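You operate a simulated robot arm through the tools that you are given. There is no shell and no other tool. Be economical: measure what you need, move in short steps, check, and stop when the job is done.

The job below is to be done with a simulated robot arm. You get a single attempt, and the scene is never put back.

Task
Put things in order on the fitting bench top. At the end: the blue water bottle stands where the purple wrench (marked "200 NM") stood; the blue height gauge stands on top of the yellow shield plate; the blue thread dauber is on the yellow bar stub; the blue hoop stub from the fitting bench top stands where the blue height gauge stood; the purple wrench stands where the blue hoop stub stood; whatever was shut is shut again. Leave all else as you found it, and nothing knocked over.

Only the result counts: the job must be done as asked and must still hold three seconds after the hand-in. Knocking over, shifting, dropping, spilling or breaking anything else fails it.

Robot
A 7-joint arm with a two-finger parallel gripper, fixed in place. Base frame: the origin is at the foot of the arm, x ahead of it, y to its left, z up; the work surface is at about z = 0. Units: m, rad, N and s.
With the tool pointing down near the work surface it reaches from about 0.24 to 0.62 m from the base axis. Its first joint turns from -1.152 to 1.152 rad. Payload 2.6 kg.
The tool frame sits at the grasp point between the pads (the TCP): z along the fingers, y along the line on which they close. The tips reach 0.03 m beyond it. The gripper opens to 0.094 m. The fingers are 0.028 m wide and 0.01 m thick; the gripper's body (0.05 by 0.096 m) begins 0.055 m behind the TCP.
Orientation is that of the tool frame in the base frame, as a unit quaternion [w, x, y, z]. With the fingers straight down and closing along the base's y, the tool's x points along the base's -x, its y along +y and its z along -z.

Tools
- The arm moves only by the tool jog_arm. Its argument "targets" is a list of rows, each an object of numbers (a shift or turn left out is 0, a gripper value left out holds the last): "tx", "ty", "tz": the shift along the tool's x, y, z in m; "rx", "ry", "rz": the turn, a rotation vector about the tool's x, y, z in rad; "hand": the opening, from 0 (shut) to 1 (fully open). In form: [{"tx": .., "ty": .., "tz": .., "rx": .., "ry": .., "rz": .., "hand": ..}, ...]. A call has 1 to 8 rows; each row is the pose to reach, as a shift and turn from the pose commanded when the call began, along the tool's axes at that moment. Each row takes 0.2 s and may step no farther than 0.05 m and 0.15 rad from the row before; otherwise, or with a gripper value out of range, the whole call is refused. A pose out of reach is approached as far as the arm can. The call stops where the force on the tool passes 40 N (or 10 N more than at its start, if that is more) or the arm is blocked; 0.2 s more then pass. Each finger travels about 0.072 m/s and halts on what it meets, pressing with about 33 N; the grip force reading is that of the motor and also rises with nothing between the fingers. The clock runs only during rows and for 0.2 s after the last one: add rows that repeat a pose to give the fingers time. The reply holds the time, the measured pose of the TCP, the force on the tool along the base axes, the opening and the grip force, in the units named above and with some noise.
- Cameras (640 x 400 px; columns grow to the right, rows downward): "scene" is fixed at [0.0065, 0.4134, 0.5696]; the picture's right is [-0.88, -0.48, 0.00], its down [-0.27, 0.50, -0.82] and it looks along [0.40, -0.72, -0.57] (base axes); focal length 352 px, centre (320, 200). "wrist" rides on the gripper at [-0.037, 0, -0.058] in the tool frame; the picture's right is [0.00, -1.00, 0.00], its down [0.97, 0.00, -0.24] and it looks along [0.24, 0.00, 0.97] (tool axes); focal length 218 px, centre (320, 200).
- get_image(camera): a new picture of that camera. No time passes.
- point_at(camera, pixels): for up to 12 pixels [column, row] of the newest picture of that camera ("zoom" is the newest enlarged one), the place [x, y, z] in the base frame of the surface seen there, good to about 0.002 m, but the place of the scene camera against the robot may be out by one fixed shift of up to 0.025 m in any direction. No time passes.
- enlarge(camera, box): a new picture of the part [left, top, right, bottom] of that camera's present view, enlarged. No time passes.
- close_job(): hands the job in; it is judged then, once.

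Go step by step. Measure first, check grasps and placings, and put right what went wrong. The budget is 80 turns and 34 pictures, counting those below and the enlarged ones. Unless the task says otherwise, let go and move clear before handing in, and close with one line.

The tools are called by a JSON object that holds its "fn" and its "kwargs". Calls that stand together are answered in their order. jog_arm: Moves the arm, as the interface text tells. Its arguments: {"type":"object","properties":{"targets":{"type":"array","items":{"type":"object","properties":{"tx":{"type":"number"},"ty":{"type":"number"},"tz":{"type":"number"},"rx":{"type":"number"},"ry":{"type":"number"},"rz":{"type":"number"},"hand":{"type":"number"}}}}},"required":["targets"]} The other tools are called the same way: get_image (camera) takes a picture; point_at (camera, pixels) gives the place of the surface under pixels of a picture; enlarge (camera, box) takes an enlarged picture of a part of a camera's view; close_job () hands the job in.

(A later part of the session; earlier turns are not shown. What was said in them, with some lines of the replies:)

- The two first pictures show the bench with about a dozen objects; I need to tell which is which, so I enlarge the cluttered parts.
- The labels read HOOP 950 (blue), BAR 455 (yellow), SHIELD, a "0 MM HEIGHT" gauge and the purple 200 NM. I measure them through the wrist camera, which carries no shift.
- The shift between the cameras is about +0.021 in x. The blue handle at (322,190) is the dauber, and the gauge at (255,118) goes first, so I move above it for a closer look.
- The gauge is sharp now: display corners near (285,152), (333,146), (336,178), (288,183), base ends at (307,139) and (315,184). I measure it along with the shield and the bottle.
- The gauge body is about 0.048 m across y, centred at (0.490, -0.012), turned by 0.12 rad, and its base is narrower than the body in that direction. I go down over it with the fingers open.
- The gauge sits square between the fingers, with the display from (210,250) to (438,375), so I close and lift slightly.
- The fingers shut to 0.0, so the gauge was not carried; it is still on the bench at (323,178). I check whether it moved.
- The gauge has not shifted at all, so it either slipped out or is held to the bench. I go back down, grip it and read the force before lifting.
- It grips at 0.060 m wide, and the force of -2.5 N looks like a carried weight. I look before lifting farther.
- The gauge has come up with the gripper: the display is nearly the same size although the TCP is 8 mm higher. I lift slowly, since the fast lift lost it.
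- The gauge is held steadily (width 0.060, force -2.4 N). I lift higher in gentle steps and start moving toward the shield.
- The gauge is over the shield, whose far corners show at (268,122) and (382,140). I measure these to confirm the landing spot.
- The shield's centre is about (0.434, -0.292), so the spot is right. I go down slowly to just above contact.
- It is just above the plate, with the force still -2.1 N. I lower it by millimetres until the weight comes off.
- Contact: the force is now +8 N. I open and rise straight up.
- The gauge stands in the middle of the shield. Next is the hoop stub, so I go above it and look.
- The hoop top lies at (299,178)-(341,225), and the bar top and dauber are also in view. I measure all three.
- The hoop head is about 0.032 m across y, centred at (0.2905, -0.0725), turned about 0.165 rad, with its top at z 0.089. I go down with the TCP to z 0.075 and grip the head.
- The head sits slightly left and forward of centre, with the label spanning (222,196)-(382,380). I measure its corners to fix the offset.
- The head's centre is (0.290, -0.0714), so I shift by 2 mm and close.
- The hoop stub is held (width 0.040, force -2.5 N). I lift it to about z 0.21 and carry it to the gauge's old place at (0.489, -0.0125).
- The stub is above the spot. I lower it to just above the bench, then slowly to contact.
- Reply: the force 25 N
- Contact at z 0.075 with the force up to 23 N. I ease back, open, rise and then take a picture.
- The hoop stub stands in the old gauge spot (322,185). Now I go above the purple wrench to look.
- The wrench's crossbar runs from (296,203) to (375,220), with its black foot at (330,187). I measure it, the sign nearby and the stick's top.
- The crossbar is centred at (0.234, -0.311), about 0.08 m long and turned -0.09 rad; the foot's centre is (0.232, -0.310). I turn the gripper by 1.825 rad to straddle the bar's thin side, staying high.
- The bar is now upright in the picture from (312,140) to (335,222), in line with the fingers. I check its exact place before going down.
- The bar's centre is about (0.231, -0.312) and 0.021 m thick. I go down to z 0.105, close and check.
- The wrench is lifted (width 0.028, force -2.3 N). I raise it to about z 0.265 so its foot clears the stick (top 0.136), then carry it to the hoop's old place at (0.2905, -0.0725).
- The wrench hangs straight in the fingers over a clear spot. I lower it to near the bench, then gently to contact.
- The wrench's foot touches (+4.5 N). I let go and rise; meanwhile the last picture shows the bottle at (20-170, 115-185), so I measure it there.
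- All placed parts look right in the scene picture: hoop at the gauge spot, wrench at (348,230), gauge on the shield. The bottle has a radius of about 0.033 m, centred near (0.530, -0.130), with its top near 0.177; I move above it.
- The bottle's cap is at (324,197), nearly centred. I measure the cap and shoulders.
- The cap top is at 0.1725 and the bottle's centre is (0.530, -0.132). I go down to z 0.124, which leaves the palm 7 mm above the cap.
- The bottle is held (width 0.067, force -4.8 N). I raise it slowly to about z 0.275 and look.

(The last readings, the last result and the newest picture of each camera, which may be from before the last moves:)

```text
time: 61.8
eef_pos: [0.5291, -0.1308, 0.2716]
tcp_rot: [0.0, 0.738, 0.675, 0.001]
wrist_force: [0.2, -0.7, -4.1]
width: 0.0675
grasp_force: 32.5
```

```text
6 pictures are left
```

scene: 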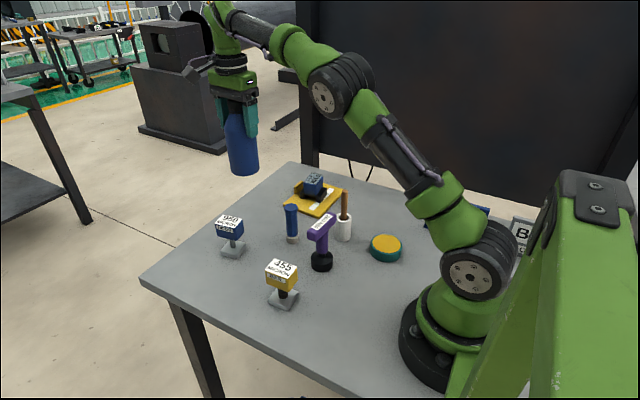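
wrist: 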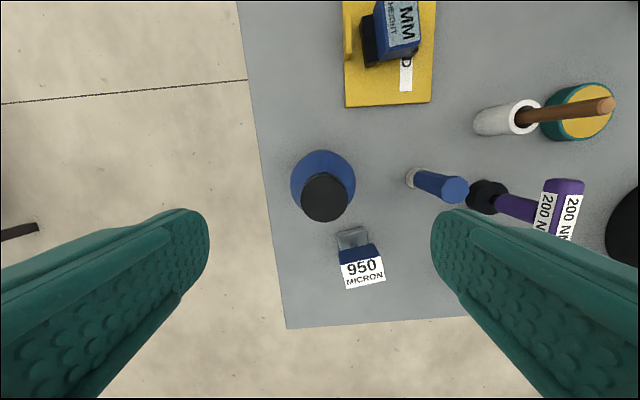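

The bottle hangs upright and clear. I carry it to the wrench's old place.

{"fn": "jog_arm", "kwargs": {"targets": [{"tx": -0.005, "ty": -0.007}, {"tx": -0.015, "ty": -0.02}, {"tx": -0.03, "ty": -0.041}, {"tx": -0.046, "ty": -0.062}, {"tx": -0.062, "ty": -0.084}, {"tx": -0.078, "ty": -0.106}, {"tx": -0.091, "ty": -0.124}, {"tx": -0.098, "ty": -0.134}]}}

{"fn": "jog_arm", "kwargs": {"targets": [{"tx": -0.005, "ty": -0.007}, {"tx": -0.015, "ty": -0.02}, {"tx": -0.031, "ty": -0.042}, {"tx": -0.048, "ty": -0.065}, {"tx": -0.065, "ty": -0.088}, {"tx": -0.082, "ty": -0.111}, {"tx": -0.097, "ty": -0.132}, {"tx": -0.105, "ty": -0.145}]}}

{"fn": "jog_arm", "kwargs": {"targets": [{}, {}]}}

```text
time: 63.6
eef_pos: [0.3868, -0.216, 0.2704]
tcp_rot: [-0.001, 0.738, 0.675, 0.0]
wrist_force: [-0.3, -0.2, -4.3]
width: 0.0676
grasp_force: 33.1
```

```text
time: 65.4
eef_pos: [0.2341, -0.3084, 0.2707]
tcp_rot: [0.0, 0.738, 0.675, 0.0]
wrist_force: [0.2, 1.3, -4.2]
width: 0.0672
grasp_force: 33.1
```

```text
time: 66.0
eef_pos: [0.2333, -0.3087, 0.2718]
tcp_rot: [0.0, 0.738, 0.675, 0.0]
wrist_force: [0.2, 0.1, -4.6]
width: 0.0675
grasp_force: 32.7
```

It is at (0.233, -0.3087). I lower it to just above the bench.

{"fn": "jog_arm", "kwargs": {"targets": [{"tz": 0.01}, {"tz": 0.028}, {"tz": 0.05}, {"tz": 0.073}, {"tz": 0.096}, {"tz": 0.117}, {"tz": 0.131}, {"tz": 0.138}]}}

{"fn": "jog_arm", "kwargs": {"targets": [{"tz": 0.002}, {"tz": 0.004}]}}

{"fn": "jog_arm", "kwargs": {"targets": [{"tz": 0.001}, {"tz": 0.0018}]}}

```text
time: 67.8
eef_pos: [0.2329, -0.3064, 0.1339]
tcp_rot: [0.001, 0.738, 0.675, 0.0]
wrist_force: [-0.7, 0.1, -4.4]
width: 0.0676
grasp_force: 32.9
```

```text
time: 68.4
eef_pos: [0.2336, -0.3054, 0.1297]
tcp_rot: [0.0, 0.738, 0.674, 0.0]
wrist_force: [0.7, -0.6, -4.3]
width: 0.0672
grasp_force: 32.8
```

```text
time: 69.0
eef_pos: [0.2322, -0.3071, 0.1278]
tcp_rot: [0.0, 0.738, 0.674, 0.0]
wrist_force: [0.0, -0.7, -4.5]
width: 0.0675
grasp_force: 33.1
```

{"fn": "jog_arm", "kwargs": {"targets": [{"tz": 0.001}, {"tz": 0.0018}]}}

{"fn": "jog_arm", "kwargs": {"targets": [{"tz": 0.001}]}}

```text
time: 69.6
eef_pos: [0.2332, -0.3077, 0.1276]
tcp_rot: [0.0, 0.738, 0.675, 0.0]
wrist_force: [-0.8, -0.4, -4.2]
width: 0.0679
grasp_force: 32.6
```

```text
time: 70.0
eef_pos: [0.2312, -0.3075, 0.1267]
tcp_rot: [0.0, 0.739, 0.674, 0.001]
wrist_force: [0.3, 3.0, 2.8]
width: 0.0672
grasp_force: 33.1
```

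The bottle touches the bench (+2.8 N). I release it, rise, and move toward the dauber while turning the gripper back to yaw 0.

{"fn": "jog_arm", "kwargs": {"targets": [{"tz": -0.001, "hand": 1}, {"tz": -0.001, "hand": 1}, {"tz": -0.001, "hand": 1}, {"tz": -0.03}, {"tz": -0.065}, {"tz": -0.1}, {"tz": -0.145}, {"tz": -0.145}]}}

{"fn": "jog_arm", "kwargs": {"targets": [{"tx": 0.026, "ty": 0.0157, "rz": -0.14}, {"tx": 0.052, "ty": 0.0314, "rz": -0.28}, {"tx": 0.078, "ty": 0.047, "rz": -0.42}, {"tx": 0.105, "ty": 0.063, "rz": -0.56}, {"tx": 0.131, "ty": 0.0785, "rz": -0.7}, {"tx": 0.157, "ty": 0.094, "rz": -0.84}, {"tx": 0.183, "ty": 0.11, "rz": -0.98}, {"tx": 0.2095, "ty": 0.1256, "rz": -1.12}]}}

{"fn": "jog_arm", "kwargs": {"targets": [{"rz": -0.14}, {"rz": -0.28}, {"rz": -0.42}, {"rz": -0.54}, {"rz": -0.54}]}}

{"fn": "get_image", "kwargs": {"camera": "wrist"}}

```text
time: 71.8
eef_pos: [0.2303, -0.304, 0.2705]
tcp_rot: [0.0, 0.738, 0.675, 0.001]
wrist_force: [-0.6, 0.1, -0.1]
width: 0.0942
grasp_force: 0.0
```

```text
time: 73.6
eef_pos: [0.3749, -0.1083, 0.2705]
tcp_rot: [-0.001, 0.265, 0.964, 0.0]
wrist_force: [0.0, 0.0, 0.4]
width: 0.094
grasp_force: 0.1
```

```text
time: 74.8
eef_pos: [0.3753, -0.1095, 0.2686]
tcp_rot: [0.0, 0.0, 1.0, 0.0]
wrist_force: [-0.2, -0.1, 0.0]
width: 0.0936
grasp_force: 0.0
```

```text
5 pictures are left
```

wrist: 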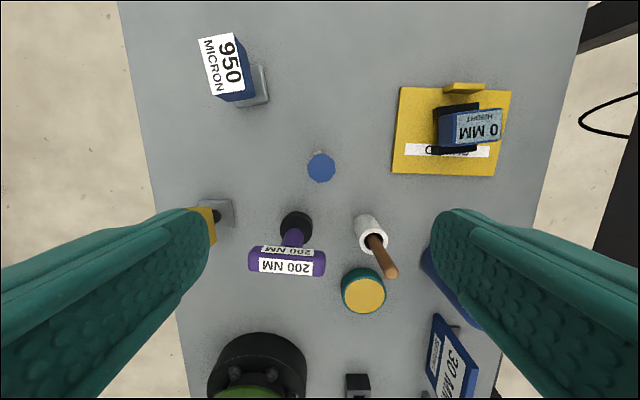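

The dauber is seen from almost straight above at (321,167). I measure its top.

{"fn": "point_at", "kwargs": {"camera": "wrist", "pixels": [[321, 168], [308, 168], [334, 168], [321, 155], [321, 180], [316, 151], [296, 225], [214, 212], [232, 222], [232, 202]]}}

```text
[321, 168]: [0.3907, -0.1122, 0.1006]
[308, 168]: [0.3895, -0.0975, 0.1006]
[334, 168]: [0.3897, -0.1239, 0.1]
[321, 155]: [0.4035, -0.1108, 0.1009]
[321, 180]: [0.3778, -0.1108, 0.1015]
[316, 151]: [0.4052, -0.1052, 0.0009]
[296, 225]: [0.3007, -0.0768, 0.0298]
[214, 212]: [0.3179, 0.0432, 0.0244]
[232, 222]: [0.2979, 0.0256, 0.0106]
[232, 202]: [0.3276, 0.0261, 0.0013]
```

The dauber's top centre is (0.3905, -0.111) at z 0.101, with a diameter of about 0.028. I go down to z 0.072 and grip it.

{"fn": "jog_arm", "kwargs": {"targets": [{"tx": -0.0152, "ty": -0.0015, "tz": 0.04}, {"tx": -0.0152, "ty": -0.0015, "tz": 0.085}, {"tx": -0.0152, "ty": -0.0015, "tz": 0.13}, {"tx": -0.0152, "ty": -0.0015, "tz": 0.165}, {"tx": -0.0152, "ty": -0.0015, "tz": 0.185}, {"tx": -0.0152, "ty": -0.0015, "tz": 0.1966}]}}

{"fn": "jog_arm", "kwargs": {"targets": [{"hand": 0.5}, {"hand": 0.4}, {"hand": 0}, {"hand": 0}, {"hand": 0}, {"hand": 0}]}}

{"fn": "jog_arm", "kwargs": {"targets": [{"tz": -0.003}, {"tz": -0.008}, {"tz": -0.015}, {"tz": -0.025}]}}

```text
time: 76.2
eef_pos: [0.3918, -0.1071, 0.0736]
tcp_rot: [0.0, 0.0, 1.0, 0.001]
wrist_force: [-1.0, 0.1, 0.4]
width: 0.094
grasp_force: 0.1
```

```text
time: 77.6
eef_pos: [0.3907, -0.1075, 0.0744]
tcp_rot: [0.0, 0.0, 1.0, 0.0]
wrist_force: [-0.7, -0.1, -0.7]
width: 0.0253
grasp_force: 33.3
```

```text
time: 78.6
eef_pos: [0.3924, -0.1101, 0.0994]
tcp_rot: [0.0, 0.001, 1.0, 0.0]
wrist_force: [0.1, 0.5, -0.7]
width: 0.0254
grasp_force: 32.8
```

The dauber seems held (width 0.025). I lift it, carry it over the bar stub and look.

{"fn": "jog_arm", "kwargs": {"targets": [{"tz": -0.012}, {"tz": -0.03}, {"tz": -0.05}, {"tz": -0.07}, {"tz": -0.09}, {"tz": -0.11}, {"tz": -0.125}, {"tz": -0.13}]}}

{"fn": "jog_arm", "kwargs": {"targets": [{"tx": 0.006, "ty": 0.012}, {"tx": 0.017, "ty": 0.033}, {"tx": 0.03, "ty": 0.058}, {"tx": 0.043, "ty": 0.083}, {"tx": 0.056, "ty": 0.108}, {"tx": 0.068, "ty": 0.132}, {"tx": 0.077, "ty": 0.149}, {"tx": 0.081, "ty": 0.157}]}}

{"fn": "jog_arm", "kwargs": {"targets": [{}, {}]}}

{"fn": "get_image", "kwargs": {"camera": "wrist"}}

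```text
time: 80.4
eef_pos: [0.3914, -0.111, 0.2282]
tcp_rot: [0.0, 0.0, 1.0, 0.0]
wrist_force: [0.2, -0.7, 0.0]
width: 0.025
grasp_force: 33.1
```

```text
time: 82.2
eef_pos: [0.3089, 0.0473, 0.2262]
tcp_rot: [0.0, 0.0, 1.0, 0.0]
wrist_force: [-0.9, -0.2, -0.8]
width: 0.0251
grasp_force: 32.8
```

```text
time: 82.8
eef_pos: [0.3089, 0.046, 0.2276]
tcp_rot: [0.001, 0.0, 1.0, 0.0]
wrist_force: [0.6, -0.5, -0.9]
width: 0.0254
grasp_force: 32.6
```

```text
4 pictures are left
```

wrist: 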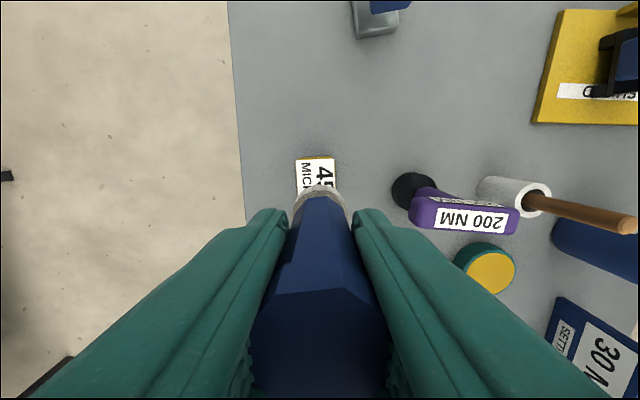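

The dauber is held straight and the bar top shows at (295-335,158) behind it. I measure that edge.

{"fn": "point_at", "kwargs": {"camera": "wrist", "pixels": [[297, 160], [333, 160], [298, 185], [334, 183], [316, 172], [320, 195], [297, 205], [345, 205]]}}

```text
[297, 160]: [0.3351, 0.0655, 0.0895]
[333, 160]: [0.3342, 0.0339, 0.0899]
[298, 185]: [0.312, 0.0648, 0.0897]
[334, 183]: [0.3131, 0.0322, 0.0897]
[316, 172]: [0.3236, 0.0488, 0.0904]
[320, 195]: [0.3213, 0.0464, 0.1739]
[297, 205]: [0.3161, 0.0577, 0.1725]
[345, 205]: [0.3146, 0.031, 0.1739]
```

The bar top is centred at (0.311, 0.049) at z 0.0895, so the dauber needs +3 mm in y and +2 mm in x. I lower it to just above.

{"fn": "jog_arm", "kwargs": {"targets": [{"tx": -0.002, "ty": 0.003, "tz": 0.008}, {"tx": -0.002, "ty": 0.003, "tz": 0.02}, {"tx": -0.002, "ty": 0.003, "tz": 0.035}, {"tx": -0.002, "ty": 0.003, "tz": 0.048}, {"tx": -0.002, "ty": 0.003, "tz": 0.056}, {"tx": -0.002, "ty": 0.003, "tz": 0.06}]}}

{"fn": "jog_arm", "kwargs": {"targets": [{"tz": 0.001}, {"tz": 0.002}]}}

{"fn": "jog_arm", "kwargs": {"targets": [{"tz": 0.001}, {"tz": 0.0015}]}}

```text
time: 84.2
eef_pos: [0.3119, 0.0498, 0.1669]
tcp_rot: [0.0, 0.001, 1.0, 0.0]
wrist_force: [0.0, -0.5, -0.7]
width: 0.0252
grasp_force: 32.6
```

```text
time: 84.8
eef_pos: [0.3118, 0.0492, 0.1666]
tcp_rot: [0.0, 0.0, 1.0, 0.001]
wrist_force: [0.2, 0.9, -2.0]
width: 0.025
grasp_force: 33.5
```

```text
time: 85.4
eef_pos: [0.3129, 0.0501, 0.1647]
tcp_rot: [0.0, 0.0, 1.0, 0.0]
wrist_force: [-0.1, 0.1, 0.0]
width: 0.0252
grasp_force: 33.0
```

{"fn": "jog_arm", "kwargs": {"targets": [{"tz": 0.0012}]}}

{"fn": "enlarge", "kwargs": {"camera": "scene", "box": [230, 190, 350, 310]}}

```text
time: 85.8
eef_pos: [0.3131, 0.0493, 0.1642]
tcp_rot: [0.0, 0.001, 1.0, 0.0]
wrist_force: [0.2, -0.5, -1.1]
width: 0.0251
grasp_force: 33.0
```

```text
3.33 times, centred on (290, 250) of scene
```

zoom: 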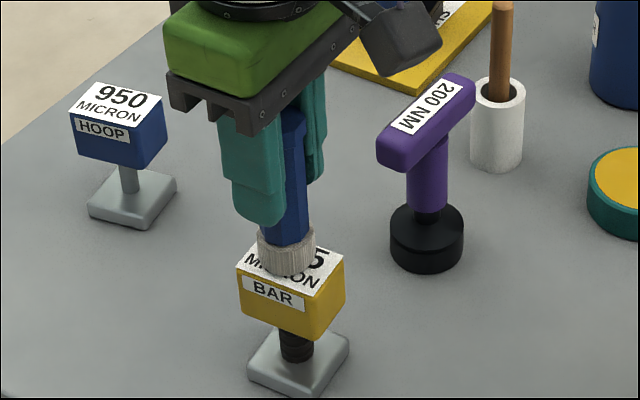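

The dauber is centred and almost on the bar top. I go on down in half-millimetres.

{"fn": "jog_arm", "kwargs": {"targets": [{"tx": 0.001, "tz": 0.001}]}}

{"fn": "jog_arm", "kwargs": {"targets": [{"tz": 0.0008}]}}

```text
time: 86.2
eef_pos: [0.3127, 0.0484, 0.1642]
tcp_rot: [0.0, 0.0, 1.0, 0.0]
wrist_force: [0.0, -0.3, -1.5]
width: 0.025
grasp_force: 33.1
```

```text
time: 86.6
eef_pos: [0.3109, 0.0496, 0.1621]
tcp_rot: [0.001, 0.001, 1.0, 0.0]
wrist_force: [0.9, -0.4, 1.1]
width: 0.025
grasp_force: 32.7
```

{"fn": "jog_arm", "kwargs": {"targets": [{"tz": 0.0008}]}}

```text
time: 87.0
eef_pos: [0.3116, 0.0499, 0.1622]
tcp_rot: [0.001, 0.0, 1.0, 0.001]
wrist_force: [-6.7, -1.5, 21.9]
width: 0.025
grasp_force: 32.6
```

Firm contact (+22 N). I back off slightly, open gently and rise.

{"fn": "jog_arm", "kwargs": {"targets": [{"tz": -0.0008}, {"tz": -0.0008, "hand": 0.4}, {"tz": -0.0008, "hand": 0.6}, {"tz": -0.0008, "hand": 0.8}, {"tz": -0.0008, "hand": 0.8}, {"tz": -0.02, "hand": 0.8}, {"tz": -0.055, "hand": 0.8}, {"tz": -0.095, "hand": 0.8}]}}

{"fn": "jog_arm", "kwargs": {"targets": [{"tx": -0.03, "tz": -0.03}, {"tx": -0.06, "ty": -0.03, "tz": -0.03}, {"tx": -0.08, "ty": -0.07, "tz": -0.03}, {"tx": -0.09, "ty": -0.11, "tz": -0.03}]}}

{"fn": "get_image", "kwargs": {"camera": "scene"}}

{"fn": "get_image", "kwargs": {"camera": "wrist"}}

```text
time: 88.8
eef_pos: [0.3126, 0.0498, 0.2539]
tcp_rot: [0.0, 0.001, 1.0, 0.0]
wrist_force: [0.2, 0.3, -0.3]
width: 0.0752
grasp_force: 0.2
```

```text
time: 89.8
eef_pos: [0.4025, -0.0624, 0.2882]
tcp_rot: [0.0, 0.0, 1.0, 0.0]
wrist_force: [0.7, -0.3, 0.5]
width: 0.0753
grasp_force: 0.1
```

```text
2 pictures are left
```

scene: 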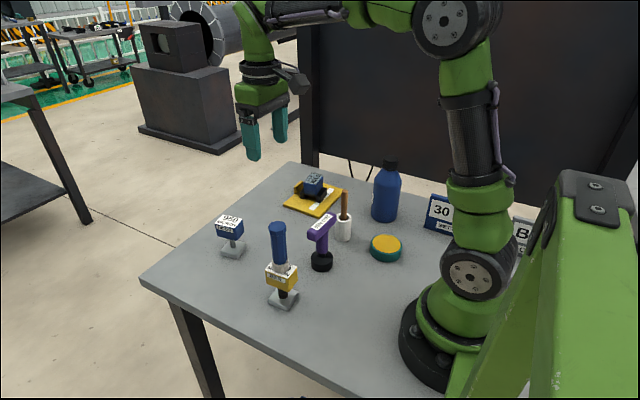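

```text
1 pictures are left
```

wrist: 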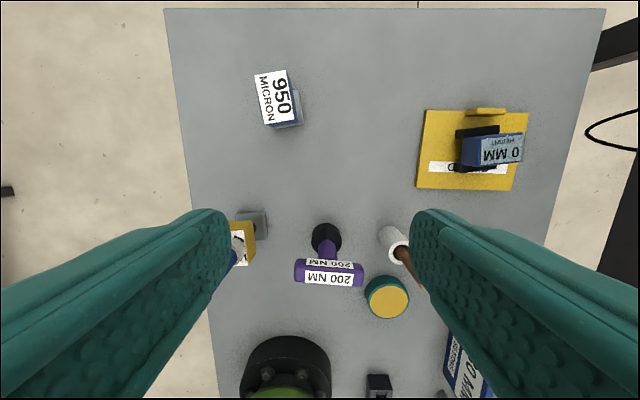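

Everything stands in its place: dauber on the bar at (278,245), bottle at (386,190), hoop at (230,235), wrench at (321,245). I check the final places once by numbers.

{"fn": "point_at", "kwargs": {"camera": "scene", "pixels": [[390, 163], [230, 224], [320, 222], [278, 226], [314, 180], [322, 262], [232, 250]]}}

{"fn": "point_at", "kwargs": {"camera": "wrist", "pixels": [[276, 98], [328, 278], [488, 152], [325, 232]]}}

```text
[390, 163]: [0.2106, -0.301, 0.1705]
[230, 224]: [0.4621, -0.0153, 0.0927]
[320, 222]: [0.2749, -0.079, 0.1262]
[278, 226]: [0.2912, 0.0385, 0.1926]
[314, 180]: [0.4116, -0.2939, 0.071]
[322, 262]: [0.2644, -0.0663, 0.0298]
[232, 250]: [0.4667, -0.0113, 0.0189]
```

```text
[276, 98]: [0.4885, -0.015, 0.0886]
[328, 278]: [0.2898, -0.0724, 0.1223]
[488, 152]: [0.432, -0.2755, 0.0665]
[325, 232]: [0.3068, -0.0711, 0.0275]
```

The measured places match the targets: hoop (0.4885, -0.015), wrench (0.290, -0.072), gauge on the shield, and dauber top at 0.19 on the bar. The hand is clear, so I hand in.

{"fn": "close_job", "kwargs": {}}

```text
The job is handed in.
```

I handed the job in with the bottle, gauge, dauber, hoop stub and wrench each in the place you asked for. The last pictures show all of them standing; nothing had to be opened.
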